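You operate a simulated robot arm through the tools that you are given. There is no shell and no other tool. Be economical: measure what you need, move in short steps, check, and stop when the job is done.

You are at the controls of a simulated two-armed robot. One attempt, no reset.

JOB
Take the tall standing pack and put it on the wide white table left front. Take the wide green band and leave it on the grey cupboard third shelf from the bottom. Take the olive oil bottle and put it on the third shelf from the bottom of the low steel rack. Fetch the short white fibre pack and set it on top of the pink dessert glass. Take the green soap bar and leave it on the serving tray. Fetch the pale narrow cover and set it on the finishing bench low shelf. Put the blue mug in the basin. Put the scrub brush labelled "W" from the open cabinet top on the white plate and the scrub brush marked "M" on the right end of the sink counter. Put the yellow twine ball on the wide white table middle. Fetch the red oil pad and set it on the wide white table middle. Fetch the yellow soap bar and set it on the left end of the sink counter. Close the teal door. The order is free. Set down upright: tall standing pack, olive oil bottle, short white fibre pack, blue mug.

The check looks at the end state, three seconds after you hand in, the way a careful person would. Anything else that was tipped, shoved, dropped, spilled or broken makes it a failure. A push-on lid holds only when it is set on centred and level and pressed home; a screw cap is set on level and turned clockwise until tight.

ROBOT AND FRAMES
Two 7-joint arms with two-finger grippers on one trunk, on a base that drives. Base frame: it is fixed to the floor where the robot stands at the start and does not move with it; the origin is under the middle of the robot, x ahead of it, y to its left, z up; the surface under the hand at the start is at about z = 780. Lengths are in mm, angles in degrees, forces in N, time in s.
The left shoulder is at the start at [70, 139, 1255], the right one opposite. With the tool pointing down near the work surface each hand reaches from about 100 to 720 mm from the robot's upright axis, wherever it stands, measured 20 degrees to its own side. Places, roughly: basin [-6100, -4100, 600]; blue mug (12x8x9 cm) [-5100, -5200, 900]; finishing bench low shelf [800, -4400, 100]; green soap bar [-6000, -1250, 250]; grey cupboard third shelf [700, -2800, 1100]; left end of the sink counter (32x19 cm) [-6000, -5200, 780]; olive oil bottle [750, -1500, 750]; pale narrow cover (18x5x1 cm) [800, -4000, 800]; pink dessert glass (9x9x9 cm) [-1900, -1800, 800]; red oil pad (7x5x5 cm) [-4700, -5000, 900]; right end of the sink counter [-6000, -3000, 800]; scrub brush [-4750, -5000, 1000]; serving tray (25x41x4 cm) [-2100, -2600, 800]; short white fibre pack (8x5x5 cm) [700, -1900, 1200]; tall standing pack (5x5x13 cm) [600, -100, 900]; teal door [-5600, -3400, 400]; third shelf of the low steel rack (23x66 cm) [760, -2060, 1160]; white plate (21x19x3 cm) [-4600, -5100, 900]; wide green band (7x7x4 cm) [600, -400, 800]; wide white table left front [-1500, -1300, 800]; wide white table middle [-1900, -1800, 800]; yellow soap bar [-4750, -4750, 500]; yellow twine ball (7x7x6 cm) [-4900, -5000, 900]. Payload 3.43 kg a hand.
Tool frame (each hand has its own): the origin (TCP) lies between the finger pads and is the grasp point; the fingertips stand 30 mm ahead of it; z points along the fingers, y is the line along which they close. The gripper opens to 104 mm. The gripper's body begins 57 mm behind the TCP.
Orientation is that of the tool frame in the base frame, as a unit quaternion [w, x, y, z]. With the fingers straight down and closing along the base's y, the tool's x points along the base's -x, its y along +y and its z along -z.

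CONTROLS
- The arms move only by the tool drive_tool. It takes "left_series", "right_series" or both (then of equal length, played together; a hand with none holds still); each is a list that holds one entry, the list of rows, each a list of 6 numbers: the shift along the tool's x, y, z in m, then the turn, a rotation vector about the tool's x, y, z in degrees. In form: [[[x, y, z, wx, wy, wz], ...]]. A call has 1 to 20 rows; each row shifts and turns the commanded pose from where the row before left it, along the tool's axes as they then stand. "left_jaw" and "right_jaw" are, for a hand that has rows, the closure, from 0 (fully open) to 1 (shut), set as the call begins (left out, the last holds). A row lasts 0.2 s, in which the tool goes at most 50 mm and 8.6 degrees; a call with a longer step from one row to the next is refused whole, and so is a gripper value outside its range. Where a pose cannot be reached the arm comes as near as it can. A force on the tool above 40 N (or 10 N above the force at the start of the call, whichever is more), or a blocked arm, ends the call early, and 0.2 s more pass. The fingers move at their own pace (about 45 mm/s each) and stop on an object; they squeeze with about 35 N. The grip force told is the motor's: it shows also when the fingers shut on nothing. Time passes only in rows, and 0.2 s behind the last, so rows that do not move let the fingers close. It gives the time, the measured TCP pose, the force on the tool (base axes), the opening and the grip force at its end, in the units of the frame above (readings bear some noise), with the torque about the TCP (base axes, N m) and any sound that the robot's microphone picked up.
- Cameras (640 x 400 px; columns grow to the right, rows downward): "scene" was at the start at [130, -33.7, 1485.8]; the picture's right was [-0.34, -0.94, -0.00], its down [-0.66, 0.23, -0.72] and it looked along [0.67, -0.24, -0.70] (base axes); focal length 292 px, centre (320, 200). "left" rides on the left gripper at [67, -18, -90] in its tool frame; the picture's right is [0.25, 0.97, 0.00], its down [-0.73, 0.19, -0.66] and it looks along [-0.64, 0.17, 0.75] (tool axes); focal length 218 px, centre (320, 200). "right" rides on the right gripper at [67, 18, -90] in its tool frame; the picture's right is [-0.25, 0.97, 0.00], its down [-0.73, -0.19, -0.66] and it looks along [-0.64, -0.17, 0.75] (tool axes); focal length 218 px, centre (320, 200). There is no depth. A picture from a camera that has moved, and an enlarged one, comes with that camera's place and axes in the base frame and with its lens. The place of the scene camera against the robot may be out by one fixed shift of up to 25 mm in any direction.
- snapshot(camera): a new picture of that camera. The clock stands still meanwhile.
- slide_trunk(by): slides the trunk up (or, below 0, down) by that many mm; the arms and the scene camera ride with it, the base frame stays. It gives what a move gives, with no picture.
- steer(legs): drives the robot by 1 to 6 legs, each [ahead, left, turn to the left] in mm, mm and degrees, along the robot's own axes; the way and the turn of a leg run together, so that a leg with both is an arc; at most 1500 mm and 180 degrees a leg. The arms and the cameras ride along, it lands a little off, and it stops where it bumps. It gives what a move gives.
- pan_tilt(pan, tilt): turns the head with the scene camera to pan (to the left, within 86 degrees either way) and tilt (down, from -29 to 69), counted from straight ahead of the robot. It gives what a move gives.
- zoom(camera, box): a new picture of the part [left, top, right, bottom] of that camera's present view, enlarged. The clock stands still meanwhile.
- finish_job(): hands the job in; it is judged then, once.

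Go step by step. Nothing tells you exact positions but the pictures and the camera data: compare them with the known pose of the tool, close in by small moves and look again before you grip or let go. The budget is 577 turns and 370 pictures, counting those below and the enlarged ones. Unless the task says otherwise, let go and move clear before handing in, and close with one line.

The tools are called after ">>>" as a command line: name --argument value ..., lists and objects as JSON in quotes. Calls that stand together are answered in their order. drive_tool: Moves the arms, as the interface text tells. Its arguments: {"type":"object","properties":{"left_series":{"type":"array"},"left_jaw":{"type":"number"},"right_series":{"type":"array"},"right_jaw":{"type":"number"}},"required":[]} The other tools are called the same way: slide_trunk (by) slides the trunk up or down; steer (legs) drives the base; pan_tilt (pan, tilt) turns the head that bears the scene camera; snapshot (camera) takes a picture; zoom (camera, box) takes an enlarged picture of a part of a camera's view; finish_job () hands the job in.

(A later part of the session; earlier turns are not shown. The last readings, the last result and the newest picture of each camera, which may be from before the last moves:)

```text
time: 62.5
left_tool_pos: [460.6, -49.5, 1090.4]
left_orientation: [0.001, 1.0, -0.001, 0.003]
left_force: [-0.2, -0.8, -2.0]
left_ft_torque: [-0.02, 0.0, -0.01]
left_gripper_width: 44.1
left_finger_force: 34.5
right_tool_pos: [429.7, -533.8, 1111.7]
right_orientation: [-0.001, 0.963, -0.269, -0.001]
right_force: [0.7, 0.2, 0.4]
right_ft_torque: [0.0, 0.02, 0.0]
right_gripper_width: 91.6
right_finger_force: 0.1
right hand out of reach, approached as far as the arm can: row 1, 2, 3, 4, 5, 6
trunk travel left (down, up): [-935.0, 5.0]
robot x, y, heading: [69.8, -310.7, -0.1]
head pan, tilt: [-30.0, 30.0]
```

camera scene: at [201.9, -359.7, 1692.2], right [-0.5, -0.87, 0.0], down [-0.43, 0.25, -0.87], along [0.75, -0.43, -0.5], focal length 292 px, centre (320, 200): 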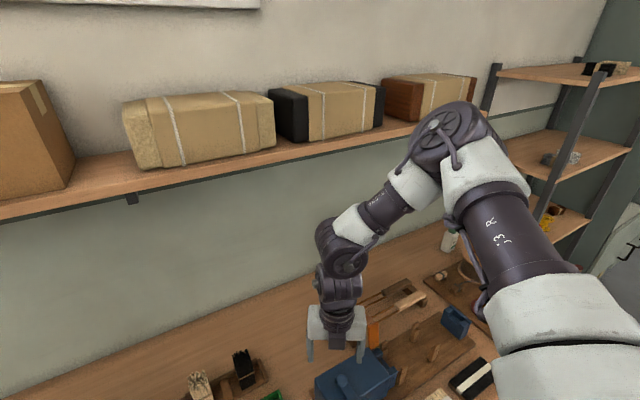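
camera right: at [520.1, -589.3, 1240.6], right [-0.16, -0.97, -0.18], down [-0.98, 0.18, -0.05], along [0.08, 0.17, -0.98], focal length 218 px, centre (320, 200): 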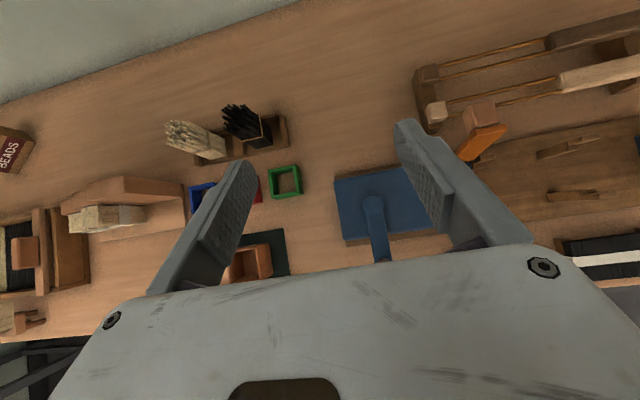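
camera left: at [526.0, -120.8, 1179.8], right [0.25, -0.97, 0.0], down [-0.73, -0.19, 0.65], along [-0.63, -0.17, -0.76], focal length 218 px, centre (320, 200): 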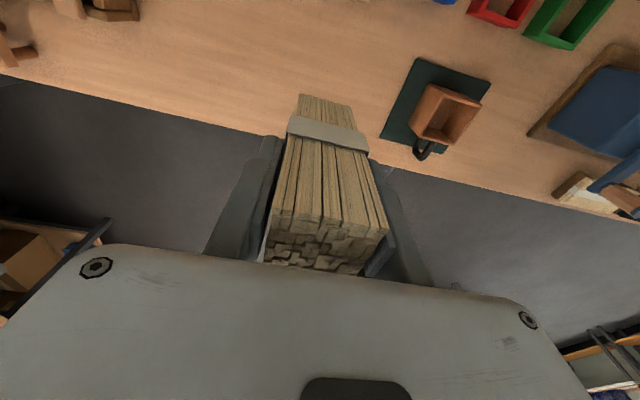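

>>> drive_tool --right_series '[[[0, 0, 0, 0, 0, 8], [0, 0, 0, 0, 0, 8], [0, 0, 0, 0, 0, 8], [0, 0, 0, 0, 0, 8], [0, 0, 0, 0, 0, 8], [0, 0, 0, 0, 0, 8], [0, 0, 0, 0, 0, 8], [0, 0, 0, 0, 0, 8], [0, 0, 0.04, 0, 0, 0], [0, 0, 0.04, 0, 0, 0], [0, 0, 0.04, 0, 0, 0], [0, 0, 0, 0, 0, 0]]]'

```text
time: 65.2
left_tool_pos: [462.1, -48.9, 1089.5]
left_orientation: [0.001, 1.0, -0.001, 0.003]
left_force: [-0.3, 0.2, -0.9]
left_ft_torque: [-0.03, 0.0, -0.01]
left_gripper_width: 44.2
left_finger_force: 34.9
right_tool_pos: [428.4, -585.6, 1066.9]
right_orientation: [0.001, -0.674, 0.738, 0.002]
right_force: [0.7, 0.4, -0.7]
right_ft_torque: [0.03, 0.04, 0.0]
right_gripper_width: 91.3
right_finger_force: 0.0
right hand out of reach, approached as far as the arm can: row 9, 10, 11
trunk travel left (down, up): [-935.0, 5.0]
robot x, y, heading: [73.0, -307.0, -0.1]
head pan, tilt: [-30.0, 30.0]
```

Perhaps the right arm mirrors the left: free after a positive turn, done lower down. I'll turn it back that way.

>>> drive_tool --right_series '[[[0, 0, 0, 0, 0, 8.5], [0, 0, 0, 0, 0, 8.5], [0, 0, 0, 0, 0, 8.5], [0, 0, 0, 0, 0, 8.5], [0, 0, 0, 0, 0, 8.5], [0, 0, 0, 0, 0, 8.5], [0, 0, 0, 0, 0, 8.5], [0, 0, 0, 0, 0, 8.5], [0, 0, 0, 0, 0, 8.5], [0, 0, 0, 0, 0, 8.5], [0, 0, 0, 0, 0, 8.5], [0, 0, 0, 0, 0, 8.5], [0, 0, 0, 0, 0, 8.5], [0, 0, 0, 0, 0, 8.5], [0, 0, 0, 0, 0, 8.5]]]'

>>> drive_tool --right_series '[[[0, 0, 0.03, 0, 0, 0], [0, 0, 0.03, 0, 0, 0], [0, 0, 0.03, 0, 0, 0], [0, 0, 0, 0, 0, 0]]]'

```text
time: 68.3
left_tool_pos: [459.9, -52.1, 1089.2]
left_orientation: [-0.001, 1.0, -0.002, 0.005]
left_force: [0.4, 0.7, -1.4]
left_ft_torque: [0.04, -0.01, -0.04]
left_gripper_width: 44.2
left_finger_force: 34.6
right_tool_pos: [428.6, -731.7, 1067.2]
right_orientation: [-0.002, 0.361, 0.932, 0.004]
right_force: [-0.3, 0.1, -0.9]
right_ft_torque: [0.0, 0.01, -0.01]
right_gripper_width: 91.5
right_finger_force: 0.1
right hand out of reach, approached as far as the arm can: row 12, 13, 14, 15
trunk travel left (down, up): [-935.0, 5.0]
robot x, y, heading: [68.6, -309.3, 0.1]
head pan, tilt: [-30.0, 30.0]
```

```text
time: 69.3
left_tool_pos: [461.5, -49.2, 1089.3]
left_orientation: [0.001, 1.0, -0.001, 0.003]
left_force: [-0.3, -0.5, -1.9]
left_ft_torque: [0.01, 0.01, 0.0]
left_gripper_width: 44.0
left_finger_force: 35.2
right_tool_pos: [413.4, -750.5, 1016.0]
right_orientation: [0.0, 0.364, 0.932, 0.0]
right_force: [0.1, 0.3, 0.7]
right_ft_torque: [-0.01, -0.01, -0.02]
right_gripper_width: 91.6
right_finger_force: 0.1
right hand out of reach, approached as far as the arm can: row 1, 2, 3
trunk travel left (down, up): [-935.0, 5.0]
robot x, y, heading: [69.2, -312.9, -0.1]
head pan, tilt: [-30.0, 30.0]
```

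Both arms share the same turning stop, and the right elbow looks locked high. I'll back away from the bench to have free space and work the right arm into a lower posture.

>>> steer --legs '[[-550, 0, 0]]'

>>> drive_tool --right_series '[[[0, 0, 0, 0, 0, -8.5], [0, 0, 0, 0, 0, -8.5], [0, 0, 0, 0, 0, -8.5], [0, 0, 0, 0, 0, -8.5], [0, 0, 0, 0, 0, -8.5], [0, 0, 0, 0, 0, -8.5], [0, 0, 0, 0, 0, -8.5], [0, 0, 0, 0, 0, -8.5], [0, 0, 0.045, 0, 0, 0], [0, 0, 0.045, 0, 0, 0], [0, 0, 0.045, 0, 0, 0], [0, 0, 0.045, 0, 0, 0], [0, 0, 0.045, 0, 0, 0], [0, 0, 0.045, 0, 0, 0], [0, 0, 0, 0, 0, 0]]]'

>>> pan_tilt --pan -30 --tilt 40

>>> snapshot --camera "scene"

```text
time: 72.6
left_tool_pos: [-94.4, -51.7, 1089.0]
left_orientation: [0.001, 1.0, -0.007, 0.002]
left_force: [-0.2, -1.1, -1.5]
left_ft_torque: [-0.02, 0.02, 0.0]
left_gripper_width: 44.2
left_finger_force: 34.4
right_tool_pos: [-150.1, -752.5, 1016.2]
right_orientation: [-0.003, 0.369, 0.93, 0.001]
right_force: [0.0, -0.5, -0.1]
right_ft_torque: [-0.04, 0.04, 0.0]
right_gripper_width: 91.6
right_finger_force: 0.0
trunk travel left (down, up): [-935.0, 5.0]
robot x, y, heading: [-492.5, -305.9, -0.6]
head pan, tilt: [-30.0, 30.0]
```

```text
time: 75.8
left_tool_pos: [-95.3, -50.5, 1088.8]
left_orientation: [0.0, 1.0, -0.006, 0.004]
left_force: [-0.5, -0.3, -0.8]
left_ft_torque: [0.01, -0.02, -0.03]
left_gripper_width: 44.3
left_finger_force: 34.8
right_tool_pos: [-166.6, -762.1, 1008.2]
right_orientation: [0.001, -0.213, 0.977, 0.001]
right_force: [-0.3, 0.3, -0.6]
right_ft_torque: [0.02, 0.02, -0.01]
right_gripper_width: 91.3
right_finger_force: 0.1
right hand out of reach, approached as far as the arm can: row 9, 10, 11, 12, 13, 14
trunk travel left (down, up): [-935.0, 5.0]
robot x, y, heading: [-490.9, -302.7, -0.7]
head pan, tilt: [-30.0, 30.0]
```

```text
time: 76.5
left_tool_pos: [-96.5, -51.1, 1089.6]
left_orientation: [0.001, 1.0, -0.007, 0.004]
left_force: [-0.3, 0.5, -1.2]
left_ft_torque: [0.01, 0.0, -0.02]
left_gripper_width: 44.1
left_finger_force: 35.6
right_tool_pos: [-166.7, -760.7, 1007.9]
right_orientation: [0.001, -0.213, 0.977, 0.001]
right_force: [0.8, -0.5, 1.1]
right_ft_torque: [-0.01, -0.02, 0.0]
right_gripper_width: 91.5
right_finger_force: 0.0
trunk travel left (down, up): [-935.0, 5.0]
robot x, y, heading: [-492.1, -310.6, -0.8]
head pan, tilt: [-30.0, 40.0]
```

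```text
350 pictures are left
camera scene: at [-363.9, -355.2, 1677.0], right [-0.51, -0.86, 0.0], down [-0.55, 0.33, -0.77], along [0.66, -0.39, -0.64], focal length 292 px, centre (320, 200)
```

scene: 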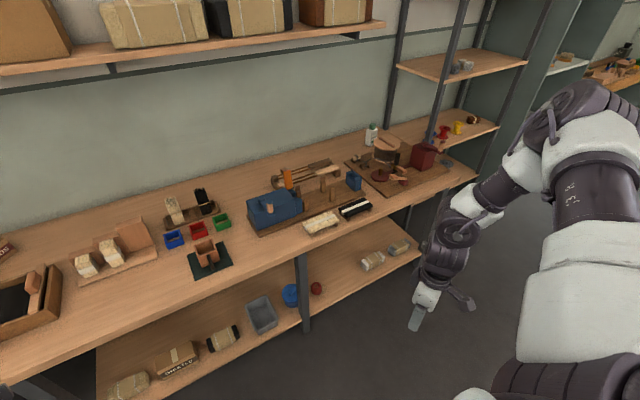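

>>> drive_tool --right_series '[[[-0.04, 0, 0, 0, 0, 0], [-0.04, 0, 0, 0, 0, 0], [-0.04, 0, 0, 0, 0, 0], [-0.04, 0, 0, 0, 0, 0], [-0.04, 0, 0, 0, 0, 0], [-0.04, 0, 0, 0, 0, 0], [0, 0, 0.04, 0, 0, 0], [0, 0, 0.04, 0, 0, 0], [0, 0, 0.04, 0, 0, 0], [0, 0, 0, 0, 0, 0]]]'

```text
time: 78.7
left_tool_pos: [-94.9, -51.5, 1088.6]
left_orientation: [0.0, 1.0, -0.007, 0.004]
left_force: [0.5, 0.2, -1.4]
left_ft_torque: [-0.01, -0.04, 0.01]
left_gripper_width: 44.4
left_finger_force: 35.1
right_tool_pos: [-45.3, -704.9, 1047.6]
right_orientation: [0.001, -0.214, 0.977, 0.002]
right_force: [-0.5, -0.8, 0.1]
right_ft_torque: [-0.02, 0.0, 0.03]
right_gripper_width: 91.3
right_finger_force: 0.0
right hand out of reach, approached as far as the arm can: row 1, 2, 3, 4, 5, 6, 7, 8, 9
trunk travel left (down, up): [-935.0, 5.0]
robot x, y, heading: [-493.6, -305.0, -0.6]
head pan, tilt: [-30.0, 40.0]
```

The right wrist may be straightened to its stop because the shoulder is too high above the hand. I'll lower the trunk, lift the hand relative to it, and test again.

>>> slide_trunk --by -300

>>> drive_tool --right_series '[[[0, 0, -0.045, 0, 0, 0], [0, 0, -0.045, 0, 0, 0], [0, 0, -0.045, 0, 0, 0], [0, 0, -0.045, 0, 0, 0], [-0.04, 0.02, 0, 0, 0, 0], [-0.04, 0.02, 0, 0, 0, 0], [-0.04, 0.02, 0, 0, 0, 0], [0, 0, 0, 0, 0, 0]]]'

>>> snapshot --camera "scene"

```text
time: 81.7
left_tool_pos: [-96.9, -50.9, 789.5]
left_orientation: [0.001, 1.0, -0.007, 0.003]
left_force: [0.2, 0.8, -1.2]
left_ft_torque: [0.0, -0.01, 0.01]
left_gripper_width: 44.2
left_finger_force: 35.2
right_tool_pos: [-45.0, -703.2, 748.7]
right_orientation: [0.001, -0.213, 0.977, 0.001]
right_force: [-0.5, -0.7, 0.7]
right_ft_torque: [-0.02, 0.02, 0.02]
right_gripper_width: 91.4
right_finger_force: 0.1
trunk travel left (down, up): [-635.0, 305.0]
robot x, y, heading: [-489.6, -303.7, -0.6]
head pan, tilt: [-30.0, 40.0]
```

```text
time: 83.5
left_tool_pos: [-98.3, -51.7, 790.1]
left_orientation: [0.001, 1.0, -0.007, 0.003]
left_force: [0.8, 0.4, -1.4]
left_ft_torque: [0.0, 0.01, 0.0]
left_gripper_width: 44.1
left_finger_force: 35.2
right_tool_pos: [39.3, -598.1, 929.1]
right_orientation: [0.001, -0.214, 0.977, 0.0]
right_force: [0.1, -0.2, 0.3]
right_ft_torque: [0.01, -0.02, 0.01]
right_gripper_width: 91.6
right_finger_force: 0.1
trunk travel left (down, up): [-635.0, 305.0]
robot x, y, heading: [-490.4, -307.8, -0.9]
head pan, tilt: [-30.0, 40.0]
```

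```text
349 pictures are left
camera scene: at [-364.8, -355.4, 1377.0], right [-0.51, -0.86, 0.0], down [-0.55, 0.33, -0.77], along [0.66, -0.39, -0.64], focal length 292 px, centre (320, 200)
```

scene: 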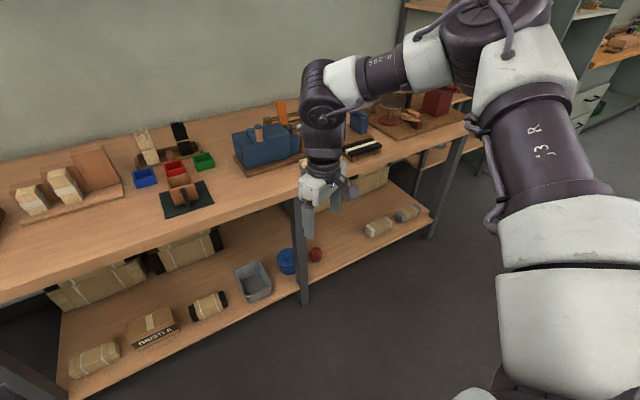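

That freed it: the hand wants to be only ~200 mm below the shoulder. I'll now turn it half round here and try the forward tilt.

>>> drive_tool --right_series '[[[0, 0, 0, 0, 0, -8.5], [0, 0, 0, 0, 0, -8.5], [0, 0, 0, 0, 0, -8.5], [0, 0, 0, 0, 0, -8.5], [0, 0, 0, 0, 0, -8.5], [0, 0, 0, 0, 0, -8.5], [0, 0, 0, 0, 0, -8.5], [0, 0, 0, 0, 0, -8.5], [0, 0, 0, 0, 0, -8.5], [0, 0, 0, 0, 0, -8.5], [0, 0, 0, 0, 0, -8.5], [0, 0, 0, 0, 0, -8.5], [0, 0, 0, 0, 0, -8.5], [0, 0, 0, 0, 0, -8.5], [0, 0, 0, 0, 0, -8.5], [0, 0, 0, 0, 0, -8.5], [0, 0, 0, 0, 0, -8.5], [0, 0, 0, 0, 0, -8.5], [0, 0, 0, 0, 0, -2.6]]]'

>>> drive_tool --right_series '[[[0, 0, 0, 0, 7.5, 0], [0, 0, 0, 0, 7.5, 0], [0, 0, 0, 0, 7.5, 0], [0, 0, 0, 0, 7.5, 0], [0, 0, 0, 0, 7.5, 0], [0, 0, 0, 0, 7.5, 0], [0, 0, 0, 0, 0, 0]]]'

```text
time: 87.5
left_tool_pos: [-96.1, -51.1, 789.0]
left_orientation: [0.0, 1.0, -0.007, 0.003]
left_force: [-1.1, 0.2, -1.5]
left_ft_torque: [0.0, 0.03, 0.05]
left_gripper_width: 44.3
left_finger_force: 34.9
right_tool_pos: [37.2, -600.4, 928.7]
right_orientation: [-0.002, 1.0, 0.004, 0.001]
right_force: [0.7, -0.3, -0.5]
right_ft_torque: [-0.02, 0.01, 0.01]
right_gripper_width: 91.5
right_finger_force: 0.0
trunk travel left (down, up): [-635.0, 305.0]
robot x, y, heading: [-491.7, -305.1, -0.7]
head pan, tilt: [-30.0, 40.0]
```

```text
time: 89.1
left_tool_pos: [-95.9, -50.9, 788.6]
left_orientation: [0.002, 1.0, -0.007, 0.003]
left_force: [0.3, -0.7, -1.0]
left_ft_torque: [-0.01, 0.0, -0.03]
left_gripper_width: 44.2
left_finger_force: 35.4
right_tool_pos: [38.3, -600.8, 928.5]
right_orientation: [-0.003, 0.924, 0.002, 0.383]
right_force: [-0.4, -0.3, -0.5]
right_ft_torque: [-0.02, 0.01, 0.01]
right_gripper_width: 91.4
right_finger_force: 0.0
trunk travel left (down, up): [-635.0, 305.0]
robot x, y, heading: [-487.7, -306.0, -0.7]
head pan, tilt: [-30.0, 40.0]
```

Now it's fully free. I'll raise and retract the left hand with the pack, drop the trunk a little, and look at the band from in close.

>>> drive_tool --left_series '[[[-0.018, 0, -0.042, 0, 0, 0], [-0.018, 0, -0.042, 0, 0, 0], [-0.018, 0, -0.042, 0, 0, 0], [-0.018, 0, -0.042, 0, 0, 0], [-0.018, 0, -0.042, 0, 0, 0], [-0.018, 0, -0.042, 0, 0, 0], [-0.018, 0, -0.042, 0, 0, 0], [0, 0, 0, 0, 0, 0]]]'

>>> slide_trunk --by -90

```text
time: 90.9
left_tool_pos: [-144.0, -48.6, 895.2]
left_orientation: [0.0, 1.0, -0.008, 0.004]
left_force: [-0.2, 0.6, -1.9]
left_ft_torque: [0.05, 0.01, -0.01]
left_gripper_width: 44.2
left_finger_force: 34.6
left hand out of reach, approached as far as the arm can: row 3, 4, 5, 6, 7
right_tool_pos: [37.1, -601.7, 929.1]
right_orientation: [-0.003, 0.924, 0.002, 0.383]
right_force: [-0.1, -0.4, 0.2]
right_ft_torque: [-0.02, -0.01, 0.0]
right_gripper_width: 91.7
right_finger_force: 0.0
trunk travel left (down, up): [-635.0, 305.0]
robot x, y, heading: [-489.7, -302.7, -1.1]
head pan, tilt: [-30.0, 40.0]
```

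```text
time: 92.1
left_tool_pos: [-144.5, -49.4, 804.9]
left_orientation: [0.001, 1.0, -0.007, 0.004]
left_force: [0.4, -1.0, -1.7]
left_ft_torque: [-0.01, -0.06, 0.0]
left_gripper_width: 44.0
left_finger_force: 35.1
right_tool_pos: [39.4, -601.6, 839.2]
right_orientation: [-0.002, 0.924, 0.001, 0.383]
right_force: [-0.2, -0.5, 0.1]
right_ft_torque: [-0.05, 0.01, 0.01]
right_gripper_width: 91.5
right_finger_force: 0.1
trunk travel left (down, up): [-545.0, 395.0]
robot x, y, heading: [-492.0, -304.2, -0.3]
head pan, tilt: [-30.0, 40.0]
```

The left hand can't rise so close to the body; I'll move it forward and outward and then up.

>>> drive_tool --left_series '[[[0.035, -0.02, -0.02, 0, 0, 0], [0.035, -0.02, -0.02, 0, 0, 0], [0.035, -0.02, -0.02, 0, 0, 0], [0.02, -0.01, -0.04, 0, 0, 0], [0.0, 0, -0.04, 0, 0, 0], [0.0, 0, -0.04, 0, 0, 0], [0.0, 0, -0.04, 0, 0, 0], [0, 0, 0, 0, 0, 0]]]'

```text
time: 93.9
left_tool_pos: [-19.6, 20.0, 1023.7]
left_orientation: [0.001, 1.0, -0.007, 0.002]
left_force: [0.5, 0.7, -1.9]
left_ft_torque: [-0.01, 0.0, 0.0]
left_gripper_width: 44.3
left_finger_force: 35.2
right_tool_pos: [38.3, -599.9, 839.0]
right_orientation: [-0.003, 0.924, 0.003, 0.383]
right_force: [0.6, 0.0, 0.3]
right_ft_torque: [-0.01, 0.03, -0.03]
right_gripper_width: 91.6
right_finger_force: 0.1
trunk travel left (down, up): [-545.0, 395.0]
robot x, y, heading: [-487.8, -305.4, -0.9]
head pan, tilt: [-30.0, 40.0]
```

>>> drive_tool --right_series '[[[0.03, 0, -0.03, 0, 0, 0], [0.03, 0, -0.03, 0, 0, 0], [0, 0, 0, 0, 0, 0]]]'

>>> steer --legs '[[0, 154, 0.8], [470, 0, 0]]'

>>> snapshot --camera "right"

>>> snapshot --camera "scene"

```text
time: 94.7
left_tool_pos: [-19.7, 19.1, 1023.6]
left_orientation: [0.001, 1.0, -0.006, 0.003]
left_force: [-0.4, 1.2, -0.6]
left_ft_torque: [0.01, 0.02, 0.01]
left_gripper_width: 44.3
left_finger_force: 35.3
right_tool_pos: [39.0, -603.4, 921.5]
right_orientation: [-0.002, 0.924, 0.002, 0.382]
right_force: [0.4, 0.3, 0.3]
right_ft_torque: [0.05, 0.02, 0.02]
right_gripper_width: 91.5
right_finger_force: 0.2
trunk travel left (down, up): [-545.0, 395.0]
robot x, y, heading: [-489.6, -307.3, -0.8]
head pan, tilt: [-30.0, 40.0]
```

```text
time: 98.6
left_tool_pos: [453.4, 180.6, 1024.3]
left_orientation: [0.001, 1.0, -0.003, 0.004]
left_force: [0.3, 0.1, -1.1]
left_ft_torque: [-0.02, 0.02, 0.05]
left_gripper_width: 44.1
left_finger_force: 35.4
right_tool_pos: [516.4, -442.0, 923.1]
right_orientation: [-0.004, 0.924, 0.004, 0.383]
right_force: [-0.4, -1.2, 0.3]
right_ft_torque: [0.01, 0.0, 0.01]
right_gripper_width: 91.5
right_finger_force: 0.0
trunk travel left (down, up): [-545.0, 395.0]
robot x, y, heading: [-10.7, -148.2, -0.1]
head pan, tilt: [-30.0, 40.0]
```

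```text
348 pictures are left
camera right: at [500.6, -460.7, 1034.3], right [-0.17, -0.97, -0.18], down [-0.98, 0.18, -0.05], along [0.08, 0.17, -0.98], focal length 218 px, centre (320, 200)
```

right: 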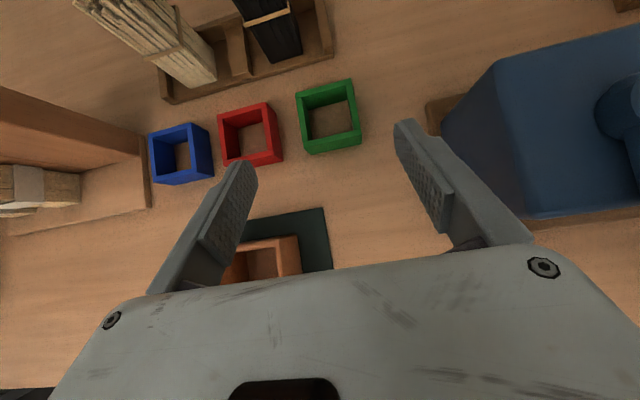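

```text
347 pictures are left
camera scene: at [112.4, -196.6, 1286.9], right [-0.5, -0.86, 0.0], down [-0.56, 0.32, -0.77], along [0.66, -0.39, -0.64], focal length 292 px, centre (320, 200)
```

scene: 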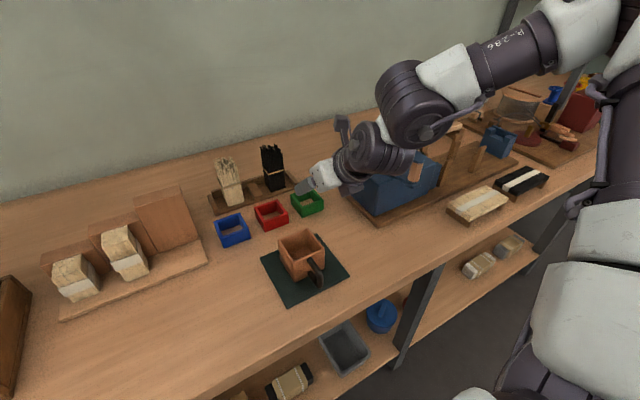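

The band's centre is at about (602,-447). I'll narrow the jaw to ~81 mm to clear the red ring, and slide in along the tilt.

>>> drive_tool --right_series '[[[-0.009, 0.0025, 0.0315, 0, 0, 0], [-0.009, 0.0025, 0.0315, 0, 0, 0], [0, 0, 0, 0, 0, 0], [0, 0, 0, 0, 0, 0]]]' --right_jaw 0.2

>>> snapshot --camera "right"

```text
time: 99.6
left_tool_pos: [454.3, 179.8, 1023.8]
left_orientation: [0.002, 1.0, -0.004, 0.004]
left_force: [0.2, 0.2, -1.7]
left_ft_torque: [0.0, 0.02, 0.01]
left_gripper_width: 43.9
left_finger_force: 35.6
right_tool_pos: [549.7, -444.5, 865.8]
right_orientation: [-0.004, 0.924, 0.005, 0.382]
right_force: [-0.1, 0.5, 0.6]
right_ft_torque: [0.04, 0.02, -0.01]
right_gripper_width: 83.4
right_finger_force: 0.0
trunk travel left (down, up): [-545.0, 395.0]
robot x, y, heading: [-16.2, -150.6, -0.3]
head pan, tilt: [-30.0, 40.0]
```

```text
346 pictures are left
camera right: at [532.7, -463.7, 977.0], right [-0.17, -0.97, -0.18], down [-0.98, 0.18, -0.05], along [0.08, 0.17, -0.98], focal length 218 px, centre (320, 200)
```

right: 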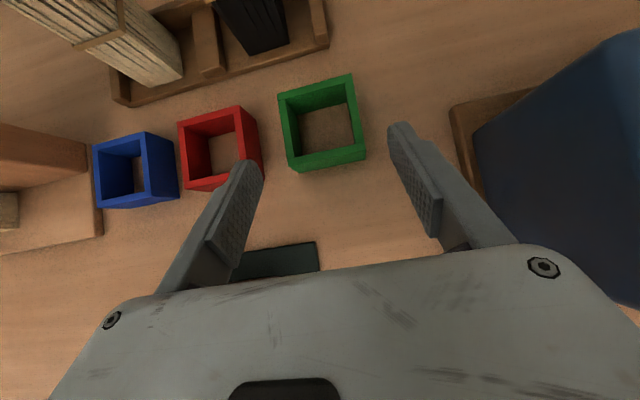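

>>> zoom --camera "right" --box '[160, 40, 480, 240]'

```text
2.00 times, centred on (320, 140) of right
camera zoom: at [532.7, -463.7, 977.0], right [-0.17, -0.97, -0.18], down [-0.98, 0.18, -0.05], along [0.08, 0.17, -0.98], focal length 436 px, centre (320, 320)
```

zoom: 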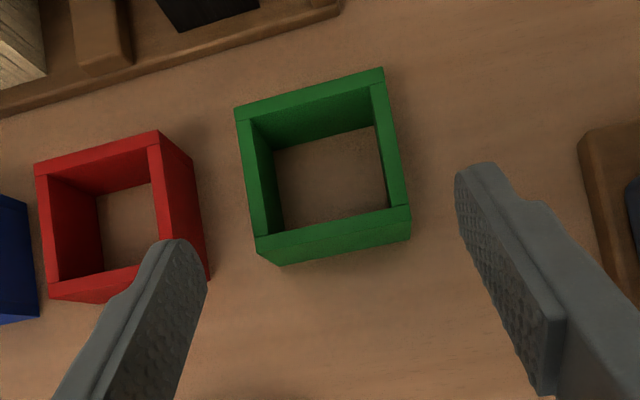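

I'll slide in partway and check again.

>>> drive_tool --right_series '[[[0.0, 0.0035, 0.02, 0, 0, 0], [0.0, 0, 0.018, 0, 0, 0], [0, 0, 0, 0, 0, 0]]]'

>>> zoom --camera "right" --box '[160, 40, 480, 240]'

```text
time: 100.4
left_tool_pos: [451.5, 179.9, 1025.5]
left_orientation: [0.001, 1.0, -0.004, 0.003]
left_force: [-1.4, -0.7, -0.3]
left_ft_torque: [-0.02, -0.02, -0.03]
left_gripper_width: 44.2
left_finger_force: 35.2
right_tool_pos: [577.5, -448.0, 839.9]
right_orientation: [-0.004, 0.924, 0.005, 0.383]
right_force: [0.0, -0.5, 0.0]
right_ft_torque: [0.01, 0.0, 0.0]
right_gripper_width: 83.1
right_finger_force: 0.2
trunk travel left (down, up): [-545.0, 395.0]
robot x, y, heading: [-11.2, -146.6, -0.3]
head pan, tilt: [-30.0, 40.0]
```

```text
2.00 times, centred on (320, 140) of right
camera zoom: at [560.8, -467.5, 950.3], right [-0.17, -0.97, -0.18], down [-0.98, 0.18, -0.05], along [0.08, 0.17, -0.98], focal length 436 px, centre (320, 320)
```

zoom: 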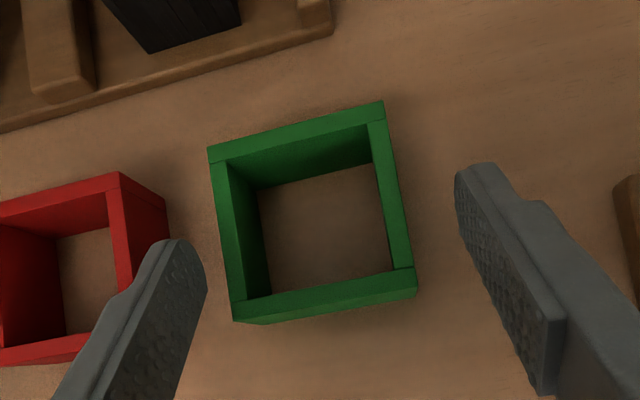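

The band's top is about 805 high, centred (609,-446), with room beside the red ring. Sliding in fully and closing.

>>> drive_tool --right_series '[[[-0.001, -0.001, 0.015, 0, 0, 0], [-0.001, -0.001, 0.015, 0, 0, 0], [-0.0015, 0, 0.011, 0, 0, 0], [0, 0, 0, 0, 0, 0]]]'

>>> drive_tool --right_series '[[[0, 0, 0, 0, 0, 0], [0, 0, 0, 0, 0, 0], [0, 0, 0, 0, 0, 0], [0, 0, 0, 0, 0, 0], [0, 0, 0, 0, 0, 0]]]' --right_jaw 1

>>> snapshot --camera "right"

```text
time: 101.4
left_tool_pos: [447.4, 180.8, 1027.9]
left_orientation: [0.002, 1.0, -0.005, 0.007]
left_force: [-0.2, 0.1, -0.9]
left_ft_torque: [-0.02, -0.01, 0.01]
left_gripper_width: 44.4
left_finger_force: 35.2
right_tool_pos: [598.2, -447.7, 812.7]
right_orientation: [-0.002, 0.921, 0.004, 0.389]
right_force: [-20.1, -8.2, 31.0]
right_ft_torque: [-1.04, 0.11, -0.78]
right_gripper_width: 80.9
right_finger_force: 0.0
trunk travel left (down, up): [-545.0, 395.0]
robot x, y, heading: [-12.4, -144.3, -0.2]
head pan, tilt: [-30.0, 40.0]
```

```text
time: 101.8
left_tool_pos: [452.1, 180.6, 1023.1]
left_orientation: [0.001, 1.0, -0.004, 0.004]
left_force: [0.8, -0.4, -1.3]
left_ft_torque: [-0.02, 0.05, 0.01]
left_gripper_width: 44.2
left_finger_force: 35.0
right_tool_pos: [603.8, -448.2, 810.9]
right_orientation: [-0.001, 0.922, 0.003, 0.388]
right_force: [-3.1, -2.6, 13.2]
right_ft_torque: [-0.23, -0.07, 0.0]
right_gripper_width: 61.1
right_finger_force: 13.2
trunk travel left (down, up): [-545.0, 395.0]
robot x, y, heading: [-16.0, -146.5, -0.5]
head pan, tilt: [-30.0, 40.0]
stopped in row 1 (right hand): the force on the tool passed its limit at 82 N (the readings are from after the stop); the commanded pose is now the measured one
```

```text
343 pictures are left
camera right: at [587.0, -466.7, 920.8], right [-0.17, -0.97, -0.18], down [-0.98, 0.18, -0.06], along [0.09, 0.17, -0.98], focal length 218 px, centre (320, 200)
```

right: 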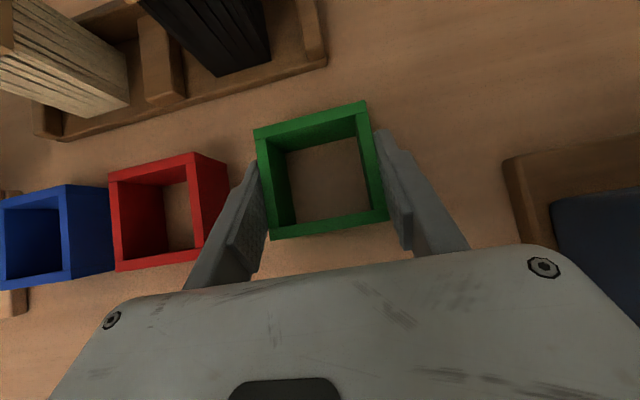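

The tips touched the bench; the fingers are at the band. I'll finish closing while easing up a few millimetres, then lift.

>>> drive_tool --right_series '[[[0.002, 0, -0.002, 0, 0, 0], [0, 0, 0, 0, 0, 0], [0, 0, 0, 0, 0, 0], [0, 0, 0, 0, 0, 0]]]' --right_jaw 1

>>> drive_tool --right_series '[[[0.02, 0, -0.02, 0, 0, 0], [0.03, 0, -0.03, 0, 0, 0], [0.03, 0, -0.03, 0, 0, 0], [0, 0, 0, 0, 0, 0]]]'

>>> snapshot --camera "right"

```text
time: 102.8
left_tool_pos: [452.3, 179.5, 1023.4]
left_orientation: [0.001, 1.0, -0.004, 0.004]
left_force: [-0.4, -1.2, -0.9]
left_ft_torque: [0.01, -0.03, -0.05]
left_gripper_width: 44.2
left_finger_force: 35.2
right_tool_pos: [603.6, -448.6, 809.6]
right_orientation: [-0.003, 0.923, 0.004, 0.385]
right_force: [2.4, -1.2, 4.3]
right_ft_torque: [-0.03, -0.25, -0.01]
right_gripper_width: 60.3
right_finger_force: 34.7
trunk travel left (down, up): [-545.0, 395.0]
robot x, y, heading: [-15.4, -148.3, -0.4]
head pan, tilt: [-30.0, 40.0]
```

```text
time: 103.8
left_tool_pos: [454.5, 178.3, 1023.5]
left_orientation: [0.001, 1.0, -0.004, 0.003]
left_force: [-0.4, -0.6, -0.6]
left_ft_torque: [-0.03, 0.0, 0.02]
left_gripper_width: 44.2
left_finger_force: 34.8
right_tool_pos: [605.0, -449.5, 920.8]
right_orientation: [-0.002, 0.923, 0.003, 0.385]
right_force: [-0.4, -0.4, -0.9]
right_ft_torque: [0.01, 0.0, 0.01]
right_gripper_width: 60.4
right_finger_force: 34.9
trunk travel left (down, up): [-545.0, 395.0]
robot x, y, heading: [-20.8, -145.8, -0.2]
head pan, tilt: [-30.0, 40.0]
```

```text
342 pictures are left
camera right: at [588.6, -468.5, 1031.5], right [-0.17, -0.97, -0.18], down [-0.98, 0.18, -0.06], along [0.09, 0.17, -0.98], focal length 218 px, centre (320, 200)
```

right: 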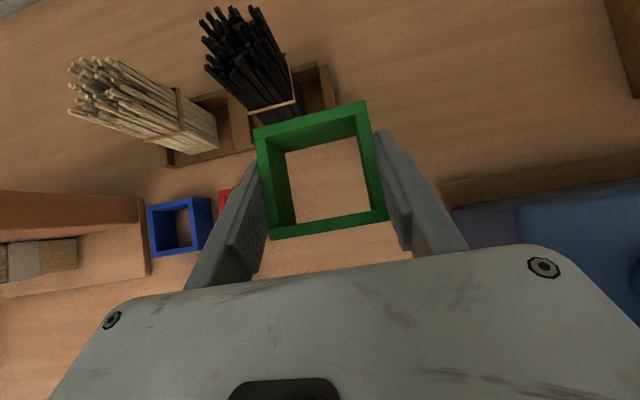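

The band is held level, its bottom ~28 mm below the TCP. I'll back off and drive right to the cupboard.

>>> steer --legs '[[-450, 0, 0], [0, -1200, 0], [0, -1150, 0]]'

>>> pan_tilt --pan 0 --tilt 15

>>> snapshot --camera "scene"

```text
time: 117.6
left_tool_pos: [-35.8, -2168.7, 1024.8]
left_orientation: [0.0, 1.0, -0.016, 0.003]
left_force: [0.4, 0.4, -2.0]
left_ft_torque: [0.0, 0.01, 0.01]
left_gripper_width: 44.2
left_finger_force: 34.7
right_tool_pos: [99.3, -2800.3, 920.3]
right_orientation: [0.003, 0.923, -0.008, 0.385]
right_force: [-0.1, -0.2, -0.2]
right_ft_torque: [0.0, 0.0, -0.02]
right_gripper_width: 60.5
right_finger_force: 35.3
trunk travel left (down, up): [-545.0, 395.0]
robot x, y, heading: [-511.8, -2483.3, -1.9]
head pan, tilt: [-30.0, 40.0]
```

```text
time: 118.5
left_tool_pos: [-36.6, -2168.2, 1024.6]
left_orientation: [0.001, 1.0, -0.015, 0.004]
left_force: [0.2, 0.0, -1.3]
left_ft_torque: [0.0, 0.0, -0.01]
left_gripper_width: 44.3
left_finger_force: 35.2
right_tool_pos: [99.2, -2799.6, 920.8]
right_orientation: [0.003, 0.923, -0.008, 0.385]
right_force: [-0.2, 0.2, -0.7]
right_ft_torque: [0.01, -0.01, 0.0]
right_gripper_width: 60.4
right_finger_force: 34.7
trunk travel left (down, up): [-545.0, 395.0]
robot x, y, heading: [-511.7, -2485.9, -1.7]
head pan, tilt: [0.0, 15.0]
```

```text
341 pictures are left
camera scene: at [-365.9, -2493.8, 1326.4], right [-0.03, -1.0, 0.0], down [-0.26, 0.01, -0.97], along [0.97, -0.03, -0.26], focal length 292 px, centre (320, 200)
```

scene: 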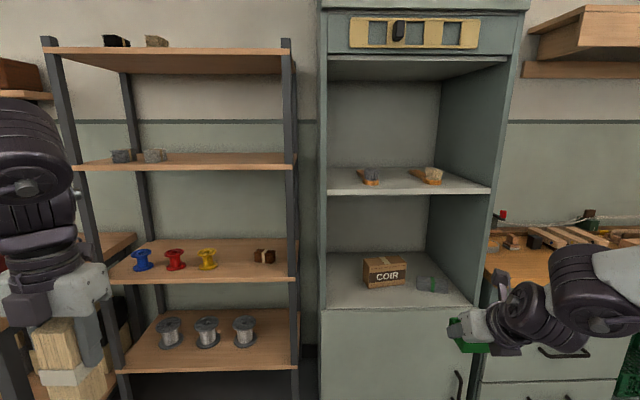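

The rack's third shelf (two small packs on it) is near z≈1180 and the cupboard's third shelf near z≈1090. I'll zoom on both.

>>> zoom --camera "scene" --box '[310, 40, 530, 320]'

>>> zoom --camera "scene" --box '[60, 30, 320, 290]'

```text
1.43 times, centred on (420, 180) of scene
camera zoom: at [-365.9, -2493.8, 1326.4], right [-0.03, -1.0, 0.0], down [-0.26, 0.01, -0.97], along [0.97, -0.03, -0.26], focal length 417 px, centre (177, 229)
```

zoom: 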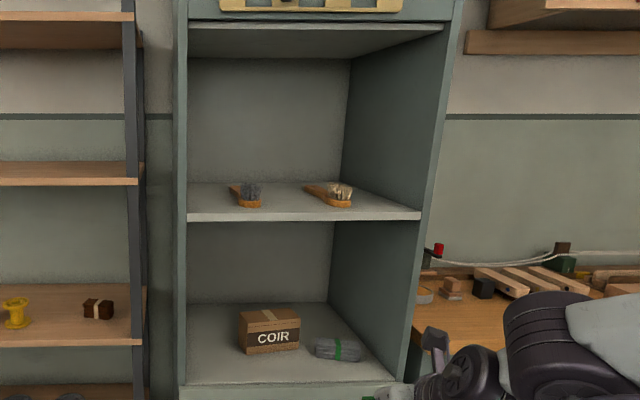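

```text
1.54 times, centred on (190, 160) of scene
camera zoom: at [-365.9, -2493.8, 1326.4], right [-0.03, -1.0, 0.0], down [-0.26, 0.01, -0.97], along [0.97, -0.03, -0.26], focal length 449 px, centre (520, 262)
```

zoom: 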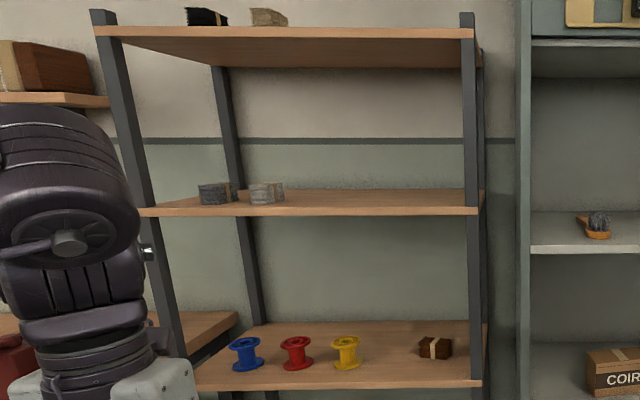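

I'll raise the trunk to bring hand and camera above shelf height, straighten, and come closer to view the cupboard shelf.

>>> slide_trunk --by 300

>>> steer --legs '[[220, 20, 1.7]]'

>>> pan_tilt --pan -20 --tilt 30

>>> snapshot --camera "scene"

>>> snapshot --camera "right"

```text
time: 121.5
left_tool_pos: [-35.8, -2168.6, 1324.2]
left_orientation: [0.002, 1.0, -0.017, 0.004]
left_force: [-0.5, -0.3, -0.8]
left_ft_torque: [0.01, -0.03, -0.03]
left_gripper_width: 44.1
left_finger_force: 34.7
right_tool_pos: [98.3, -2800.2, 1221.1]
right_orientation: [0.002, 0.923, -0.008, 0.386]
right_force: [1.1, -0.3, 0.0]
right_ft_torque: [-0.01, 0.0, 0.0]
right_gripper_width: 60.3
right_finger_force: 35.2
trunk travel left (down, up): [-845.0, 95.0]
robot x, y, heading: [-513.4, -2484.1, -1.6]
head pan, tilt: [0.0, 15.0]
```

```text
time: 123.2
left_tool_pos: [167.5, -2136.6, 1326.6]
left_orientation: [0.001, 1.0, -0.001, 0.005]
left_force: [-0.9, 0.3, -1.3]
left_ft_torque: [0.0, -0.05, -0.02]
left_gripper_width: 44.5
left_finger_force: 35.1
right_tool_pos: [324.4, -2763.8, 1222.4]
right_orientation: [-0.004, 0.922, 0.008, 0.387]
right_force: [0.3, 0.6, -0.1]
right_ft_torque: [-0.02, -0.03, 0.0]
right_gripper_width: 60.2
right_finger_force: 34.6
trunk travel left (down, up): [-845.0, 95.0]
robot x, y, heading: [-286.1, -2467.0, 0.1]
head pan, tilt: [0.0, 15.0]
```

```text
time: 124.0
left_tool_pos: [173.3, -2135.0, 1324.1]
left_orientation: [0.001, 1.0, 0.001, 0.004]
left_force: [-0.5, 0.4, -1.1]
left_ft_torque: [0.04, 0.0, 0.02]
left_gripper_width: 43.8
left_finger_force: 35.1
right_tool_pos: [329.5, -2763.1, 1220.1]
right_orientation: [-0.004, 0.923, 0.007, 0.384]
right_force: [0.6, 0.0, -1.1]
right_ft_torque: [0.04, 0.0, -0.03]
right_gripper_width: 60.4
right_finger_force: 34.5
trunk travel left (down, up): [-845.0, 95.0]
robot x, y, heading: [-294.3, -2468.7, 0.2]
head pan, tilt: [-20.0, 30.0]
```

```text
338 pictures are left
camera scene: at [-152.7, -2502.9, 1602.2], right [-0.34, -0.94, 0.0], down [-0.47, 0.17, -0.87], along [0.81, -0.29, -0.5], focal length 292 px, centre (320, 200)
```

scene: 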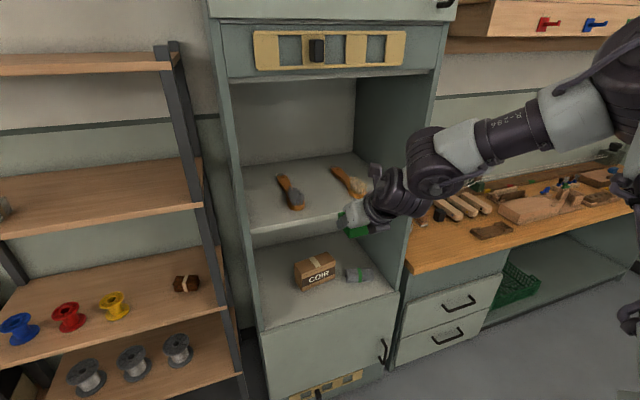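

```text
337 pictures are left
camera right: at [314.1, -2781.5, 1331.3], right [-0.16, -0.97, -0.18], down [-0.98, 0.17, -0.06], along [0.09, 0.17, -0.98], focal length 218 px, centre (320, 200)
```

right: 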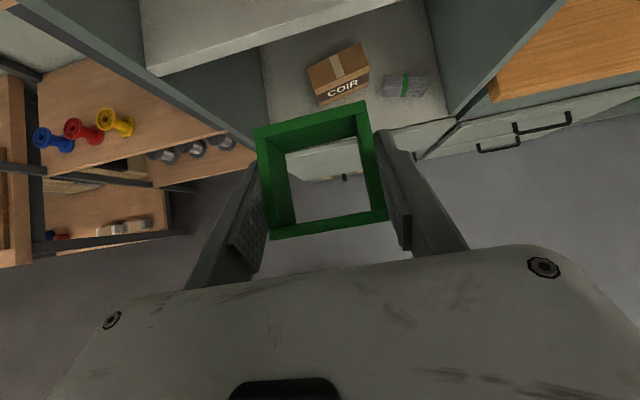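

The gap between the two brushes is about 190 mm, centred near y≈-2815. I'll bring the hand over the shelf front and look.

>>> steer --legs '[[230, -50, -0.2]]'

>>> snapshot --camera "right"

>>> snapshot --camera "scene"

```text
time: 125.8
left_tool_pos: [399.6, -2186.0, 1325.2]
left_orientation: [0.001, 1.0, -0.001, 0.005]
left_force: [-0.5, -0.7, -1.4]
left_ft_torque: [-0.04, -0.06, -0.02]
left_gripper_width: 43.9
left_finger_force: 34.8
right_tool_pos: [555.4, -2815.0, 1223.5]
right_orientation: [-0.004, 0.922, 0.007, 0.386]
right_force: [-0.3, -0.1, -0.3]
right_ft_torque: [0.05, -0.02, 0.02]
right_gripper_width: 60.4
right_finger_force: 35.3
trunk travel left (down, up): [-845.0, 95.0]
robot x, y, heading: [-62.5, -2518.9, -0.3]
head pan, tilt: [-20.0, 30.0]
```

```text
336 pictures are left
camera right: at [538.0, -2833.2, 1334.1], right [-0.16, -0.97, -0.18], down [-0.98, 0.18, -0.06], along [0.09, 0.17, -0.98], focal length 218 px, centre (320, 200)
```

right: 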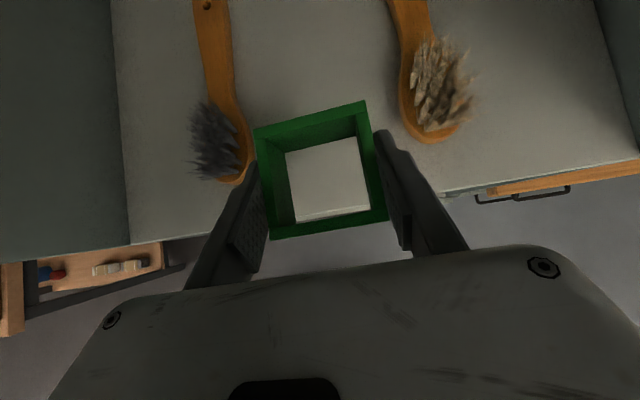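

```text
335 pictures are left
camera scene: at [71.0, -2553.1, 1602.8], right [-0.34, -0.94, 0.0], down [-0.47, 0.17, -0.87], along [0.82, -0.3, -0.5], focal length 292 px, centre (320, 200)
```

scene: 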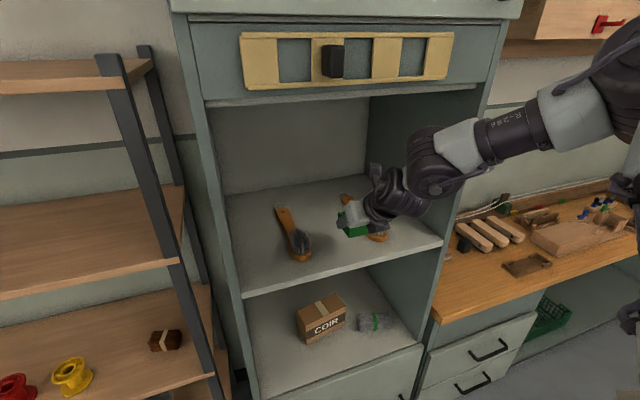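

The front edge is near x≈544 and the gap centre y≈-2808. I'll move in over the shelf and partway down.

>>> drive_tool --right_series '[[[0.0023, -0.0023, 0.031, 0, 0, 0], [0.0023, -0.0023, 0.031, 0, 0, 0], [0.0023, -0.0023, 0.031, 0, 0, 0], [0, 0, 0, 0, 0, 0]]]'

>>> snapshot --camera "right"

>>> zoom --camera "scene" --box '[220, 150, 460, 300]'

```text
time: 126.8
left_tool_pos: [403.3, -2187.9, 1325.1]
left_orientation: [0.0, 1.0, -0.001, 0.003]
left_force: [-0.8, 0.1, -1.8]
left_ft_torque: [0.0, 0.05, -0.01]
left_gripper_width: 44.1
left_finger_force: 34.9
right_tool_pos: [629.7, -2808.9, 1162.2]
right_orientation: [-0.003, 0.923, 0.006, 0.385]
right_force: [-0.5, 0.1, -0.2]
right_ft_torque: [0.02, -0.03, 0.01]
right_gripper_width: 60.2
right_finger_force: 34.9
trunk travel left (down, up): [-845.0, 95.0]
robot x, y, heading: [-66.2, -2515.2, -0.1]
head pan, tilt: [-20.0, 30.0]
```

```text
334 pictures are left
camera right: at [613.7, -2828.1, 1273.2], right [-0.16, -0.97, -0.18], down [-0.98, 0.18, -0.06], along [0.09, 0.17, -0.98], focal length 218 px, centre (320, 200)
```

right: 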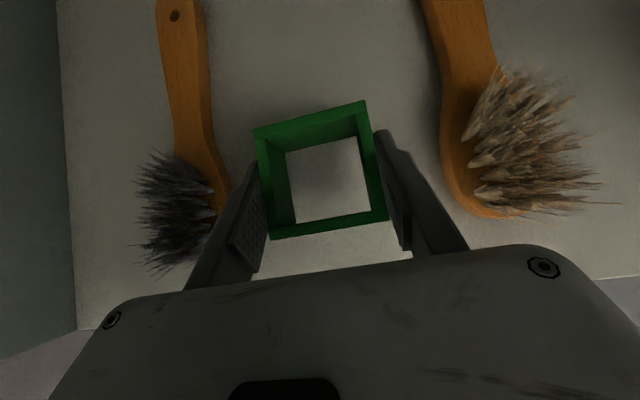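

```text
2.67 times, centred on (340, 225) of scene
camera zoom: at [75.7, -2554.3, 1602.2], right [-0.34, -0.94, 0.0], down [-0.47, 0.17, -0.87], along [0.81, -0.3, -0.5], focal length 778 px, centre (267, 133)
```

zoom: 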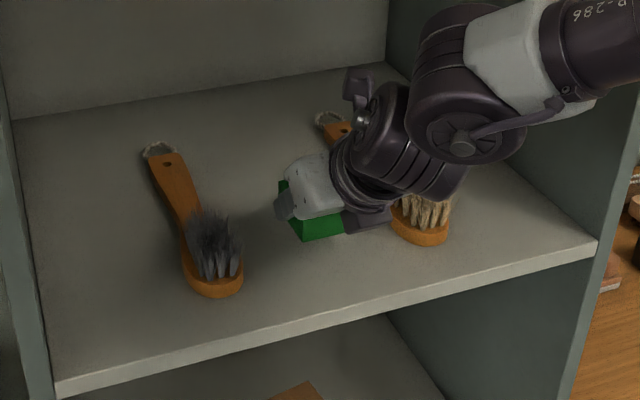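

Clear of both brushes. Lowering straight down gently until contact.

>>> drive_tool --right_series '[[[-0.0085, 0, 0.0085, 0, 0, 0], [-0.006, 0, 0.006, 0, 0, 0], [-0.003, 0, 0.003, 0, 0, 0], [0, 0, 0, 0, 0, 0]]]'

>>> zoom --camera "scene" --box '[220, 150, 460, 300]'

```text
time: 127.8
left_tool_pos: [403.7, -2186.5, 1324.0]
left_orientation: [0.001, 1.0, -0.001, 0.004]
left_force: [-0.2, 0.9, -1.2]
left_ft_torque: [0.0, 0.01, 0.0]
left_gripper_width: 44.2
left_finger_force: 34.5
right_tool_pos: [628.9, -2809.0, 1136.5]
right_orientation: [-0.004, 0.922, 0.006, 0.386]
right_force: [0.2, -0.2, 0.8]
right_ft_torque: [0.03, -0.05, 0.0]
right_gripper_width: 60.3
right_finger_force: 35.0
trunk travel left (down, up): [-845.0, 95.0]
robot x, y, heading: [-65.2, -2519.4, 0.1]
head pan, tilt: [-20.0, 30.0]
```

```text
2.67 times, centred on (340, 225) of scene
camera zoom: at [75.7, -2554.1, 1602.3], right [-0.34, -0.94, 0.0], down [-0.47, 0.17, -0.87], along [0.81, -0.3, -0.5], focal length 778 px, centre (267, 133)
```

zoom: 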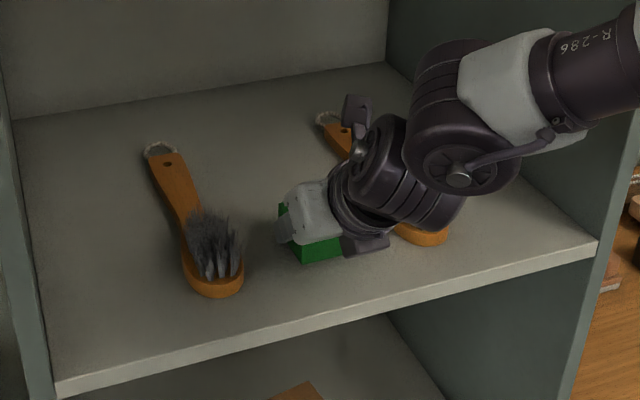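

>>> drive_tool --right_series '[[[-0.003, 0, 0.003, 0, 0, 0], [-0.0015, 0, 0.0015, 0, 0, 0], [-0.0015, 0, 0.0015, 0, 0, 0], [0, 0, 0, 0, 0, 0]]]'

```text
time: 128.8
left_tool_pos: [402.6, -2186.7, 1324.9]
left_orientation: [0.002, 1.0, -0.001, 0.004]
left_force: [-0.4, 0.5, -0.9]
left_ft_torque: [0.02, -0.01, 0.03]
left_gripper_width: 44.3
left_finger_force: 35.1
right_tool_pos: [629.4, -2806.4, 1130.0]
right_orientation: [-0.003, 0.921, 0.007, 0.388]
right_force: [1.8, -0.5, 10.0]
right_ft_torque: [-0.36, -0.18, 0.12]
right_gripper_width: 60.1
right_finger_force: 35.2
trunk travel left (down, up): [-845.0, 95.0]
robot x, y, heading: [-63.5, -2518.7, 0.0]
head pan, tilt: [-20.0, 30.0]
```

Contact at 10 N; the band rests on the shelf. I'll open a little and withdraw along the fingers.

>>> drive_tool --right_series '[[[0, 0, 0, 0, 0, 0], [0, 0, 0, 0, 0, 0], [0, 0, 0, 0, 0, 0], [0, 0, -0.02, 0, 0, 0], [0, 0, -0.03, 0, 0, 0], [0, 0, -0.04, 0, 0, 0], [0, 0, -0.04, 0, 0, 0], [0, 0, -0.04, 0, 0, 0], [0, 0, 0, 0, 0, 0]]]' --right_jaw 0.2

>>> snapshot --camera "right"

```text
time: 130.8
left_tool_pos: [403.5, -2186.9, 1324.4]
left_orientation: [0.001, 1.0, 0.0, 0.004]
left_force: [-0.1, 0.6, -0.7]
left_ft_torque: [-0.03, 0.04, 0.02]
left_gripper_width: 44.0
left_finger_force: 35.6
right_tool_pos: [507.4, -2807.3, 1247.9]
right_orientation: [-0.003, 0.923, 0.007, 0.385]
right_force: [-0.9, 0.5, -0.4]
right_ft_torque: [0.01, -0.03, -0.01]
right_gripper_width: 83.3
right_finger_force: 0.0
trunk travel left (down, up): [-845.0, 95.0]
robot x, y, heading: [-63.8, -2514.2, -0.1]
head pan, tilt: [-20.0, 30.0]
```

```text
331 pictures are left
camera right: at [492.1, -2826.8, 1358.6], right [-0.16, -0.97, -0.18], down [-0.98, 0.18, -0.06], along [0.09, 0.17, -0.98], focal length 218 px, centre (320, 200)
```

right: 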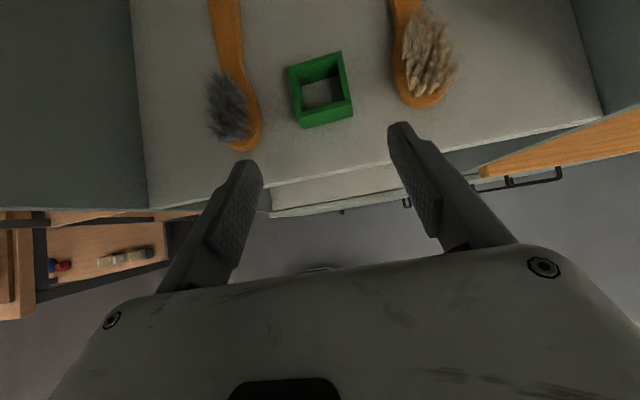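

The band is placed. Next the olive oil bottle: I'll back off and drive left to the bench end beside the rack.

>>> steer --legs '[[-400, 0, 0], [0, 1280, 0]]'

>>> pan_tilt --pan -20 --tilt 30

>>> snapshot --camera "scene"

```text
time: 139.2
left_tool_pos: [14.8, -931.9, 1325.3]
left_orientation: [0.0, 1.0, -0.006, 0.004]
left_force: [0.5, 0.3, -1.9]
left_ft_torque: [0.01, -0.02, 0.02]
left_gripper_width: 44.4
left_finger_force: 35.2
right_tool_pos: [114.5, -1552.5, 1247.4]
right_orientation: [-0.002, 0.923, 0.002, 0.385]
right_force: [-0.3, -1.1, -0.4]
right_ft_torque: [-0.03, 0.0, -0.02]
right_gripper_width: 83.1
right_finger_force: 0.1
trunk travel left (down, up): [-845.0, 95.0]
robot x, y, heading: [-457.9, -1257.4, -0.6]
head pan, tilt: [-20.0, 30.0]
```

```text
time: 139.8
left_tool_pos: [15.2, -931.3, 1324.3]
left_orientation: [0.001, 1.0, -0.006, 0.004]
left_force: [0.2, 0.1, -1.3]
left_ft_torque: [-0.02, -0.01, 0.0]
left_gripper_width: 44.0
left_finger_force: 35.1
right_tool_pos: [115.1, -1553.6, 1247.2]
right_orientation: [-0.001, 0.923, 0.001, 0.386]
right_force: [0.2, -0.4, 0.6]
right_ft_torque: [-0.01, 0.02, 0.0]
right_gripper_width: 82.9
right_finger_force: 0.1
trunk travel left (down, up): [-845.0, 95.0]
robot x, y, heading: [-452.5, -1256.4, -0.4]
head pan, tilt: [-20.0, 30.0]
```

```text
330 pictures are left
camera scene: at [-316.9, -1295.3, 1602.3], right [-0.35, -0.94, 0.0], down [-0.47, 0.18, -0.87], along [0.81, -0.3, -0.5], focal length 292 px, centre (320, 200)
```

scene: 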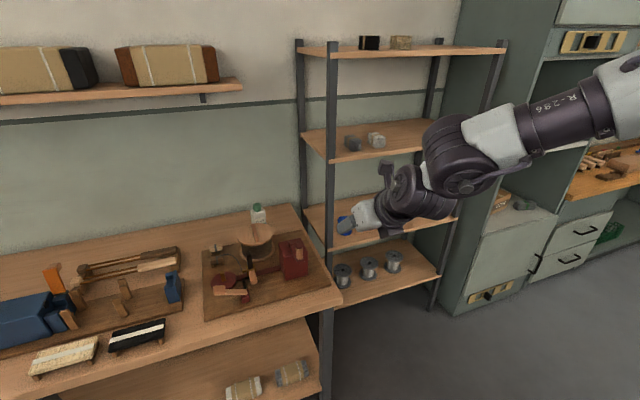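

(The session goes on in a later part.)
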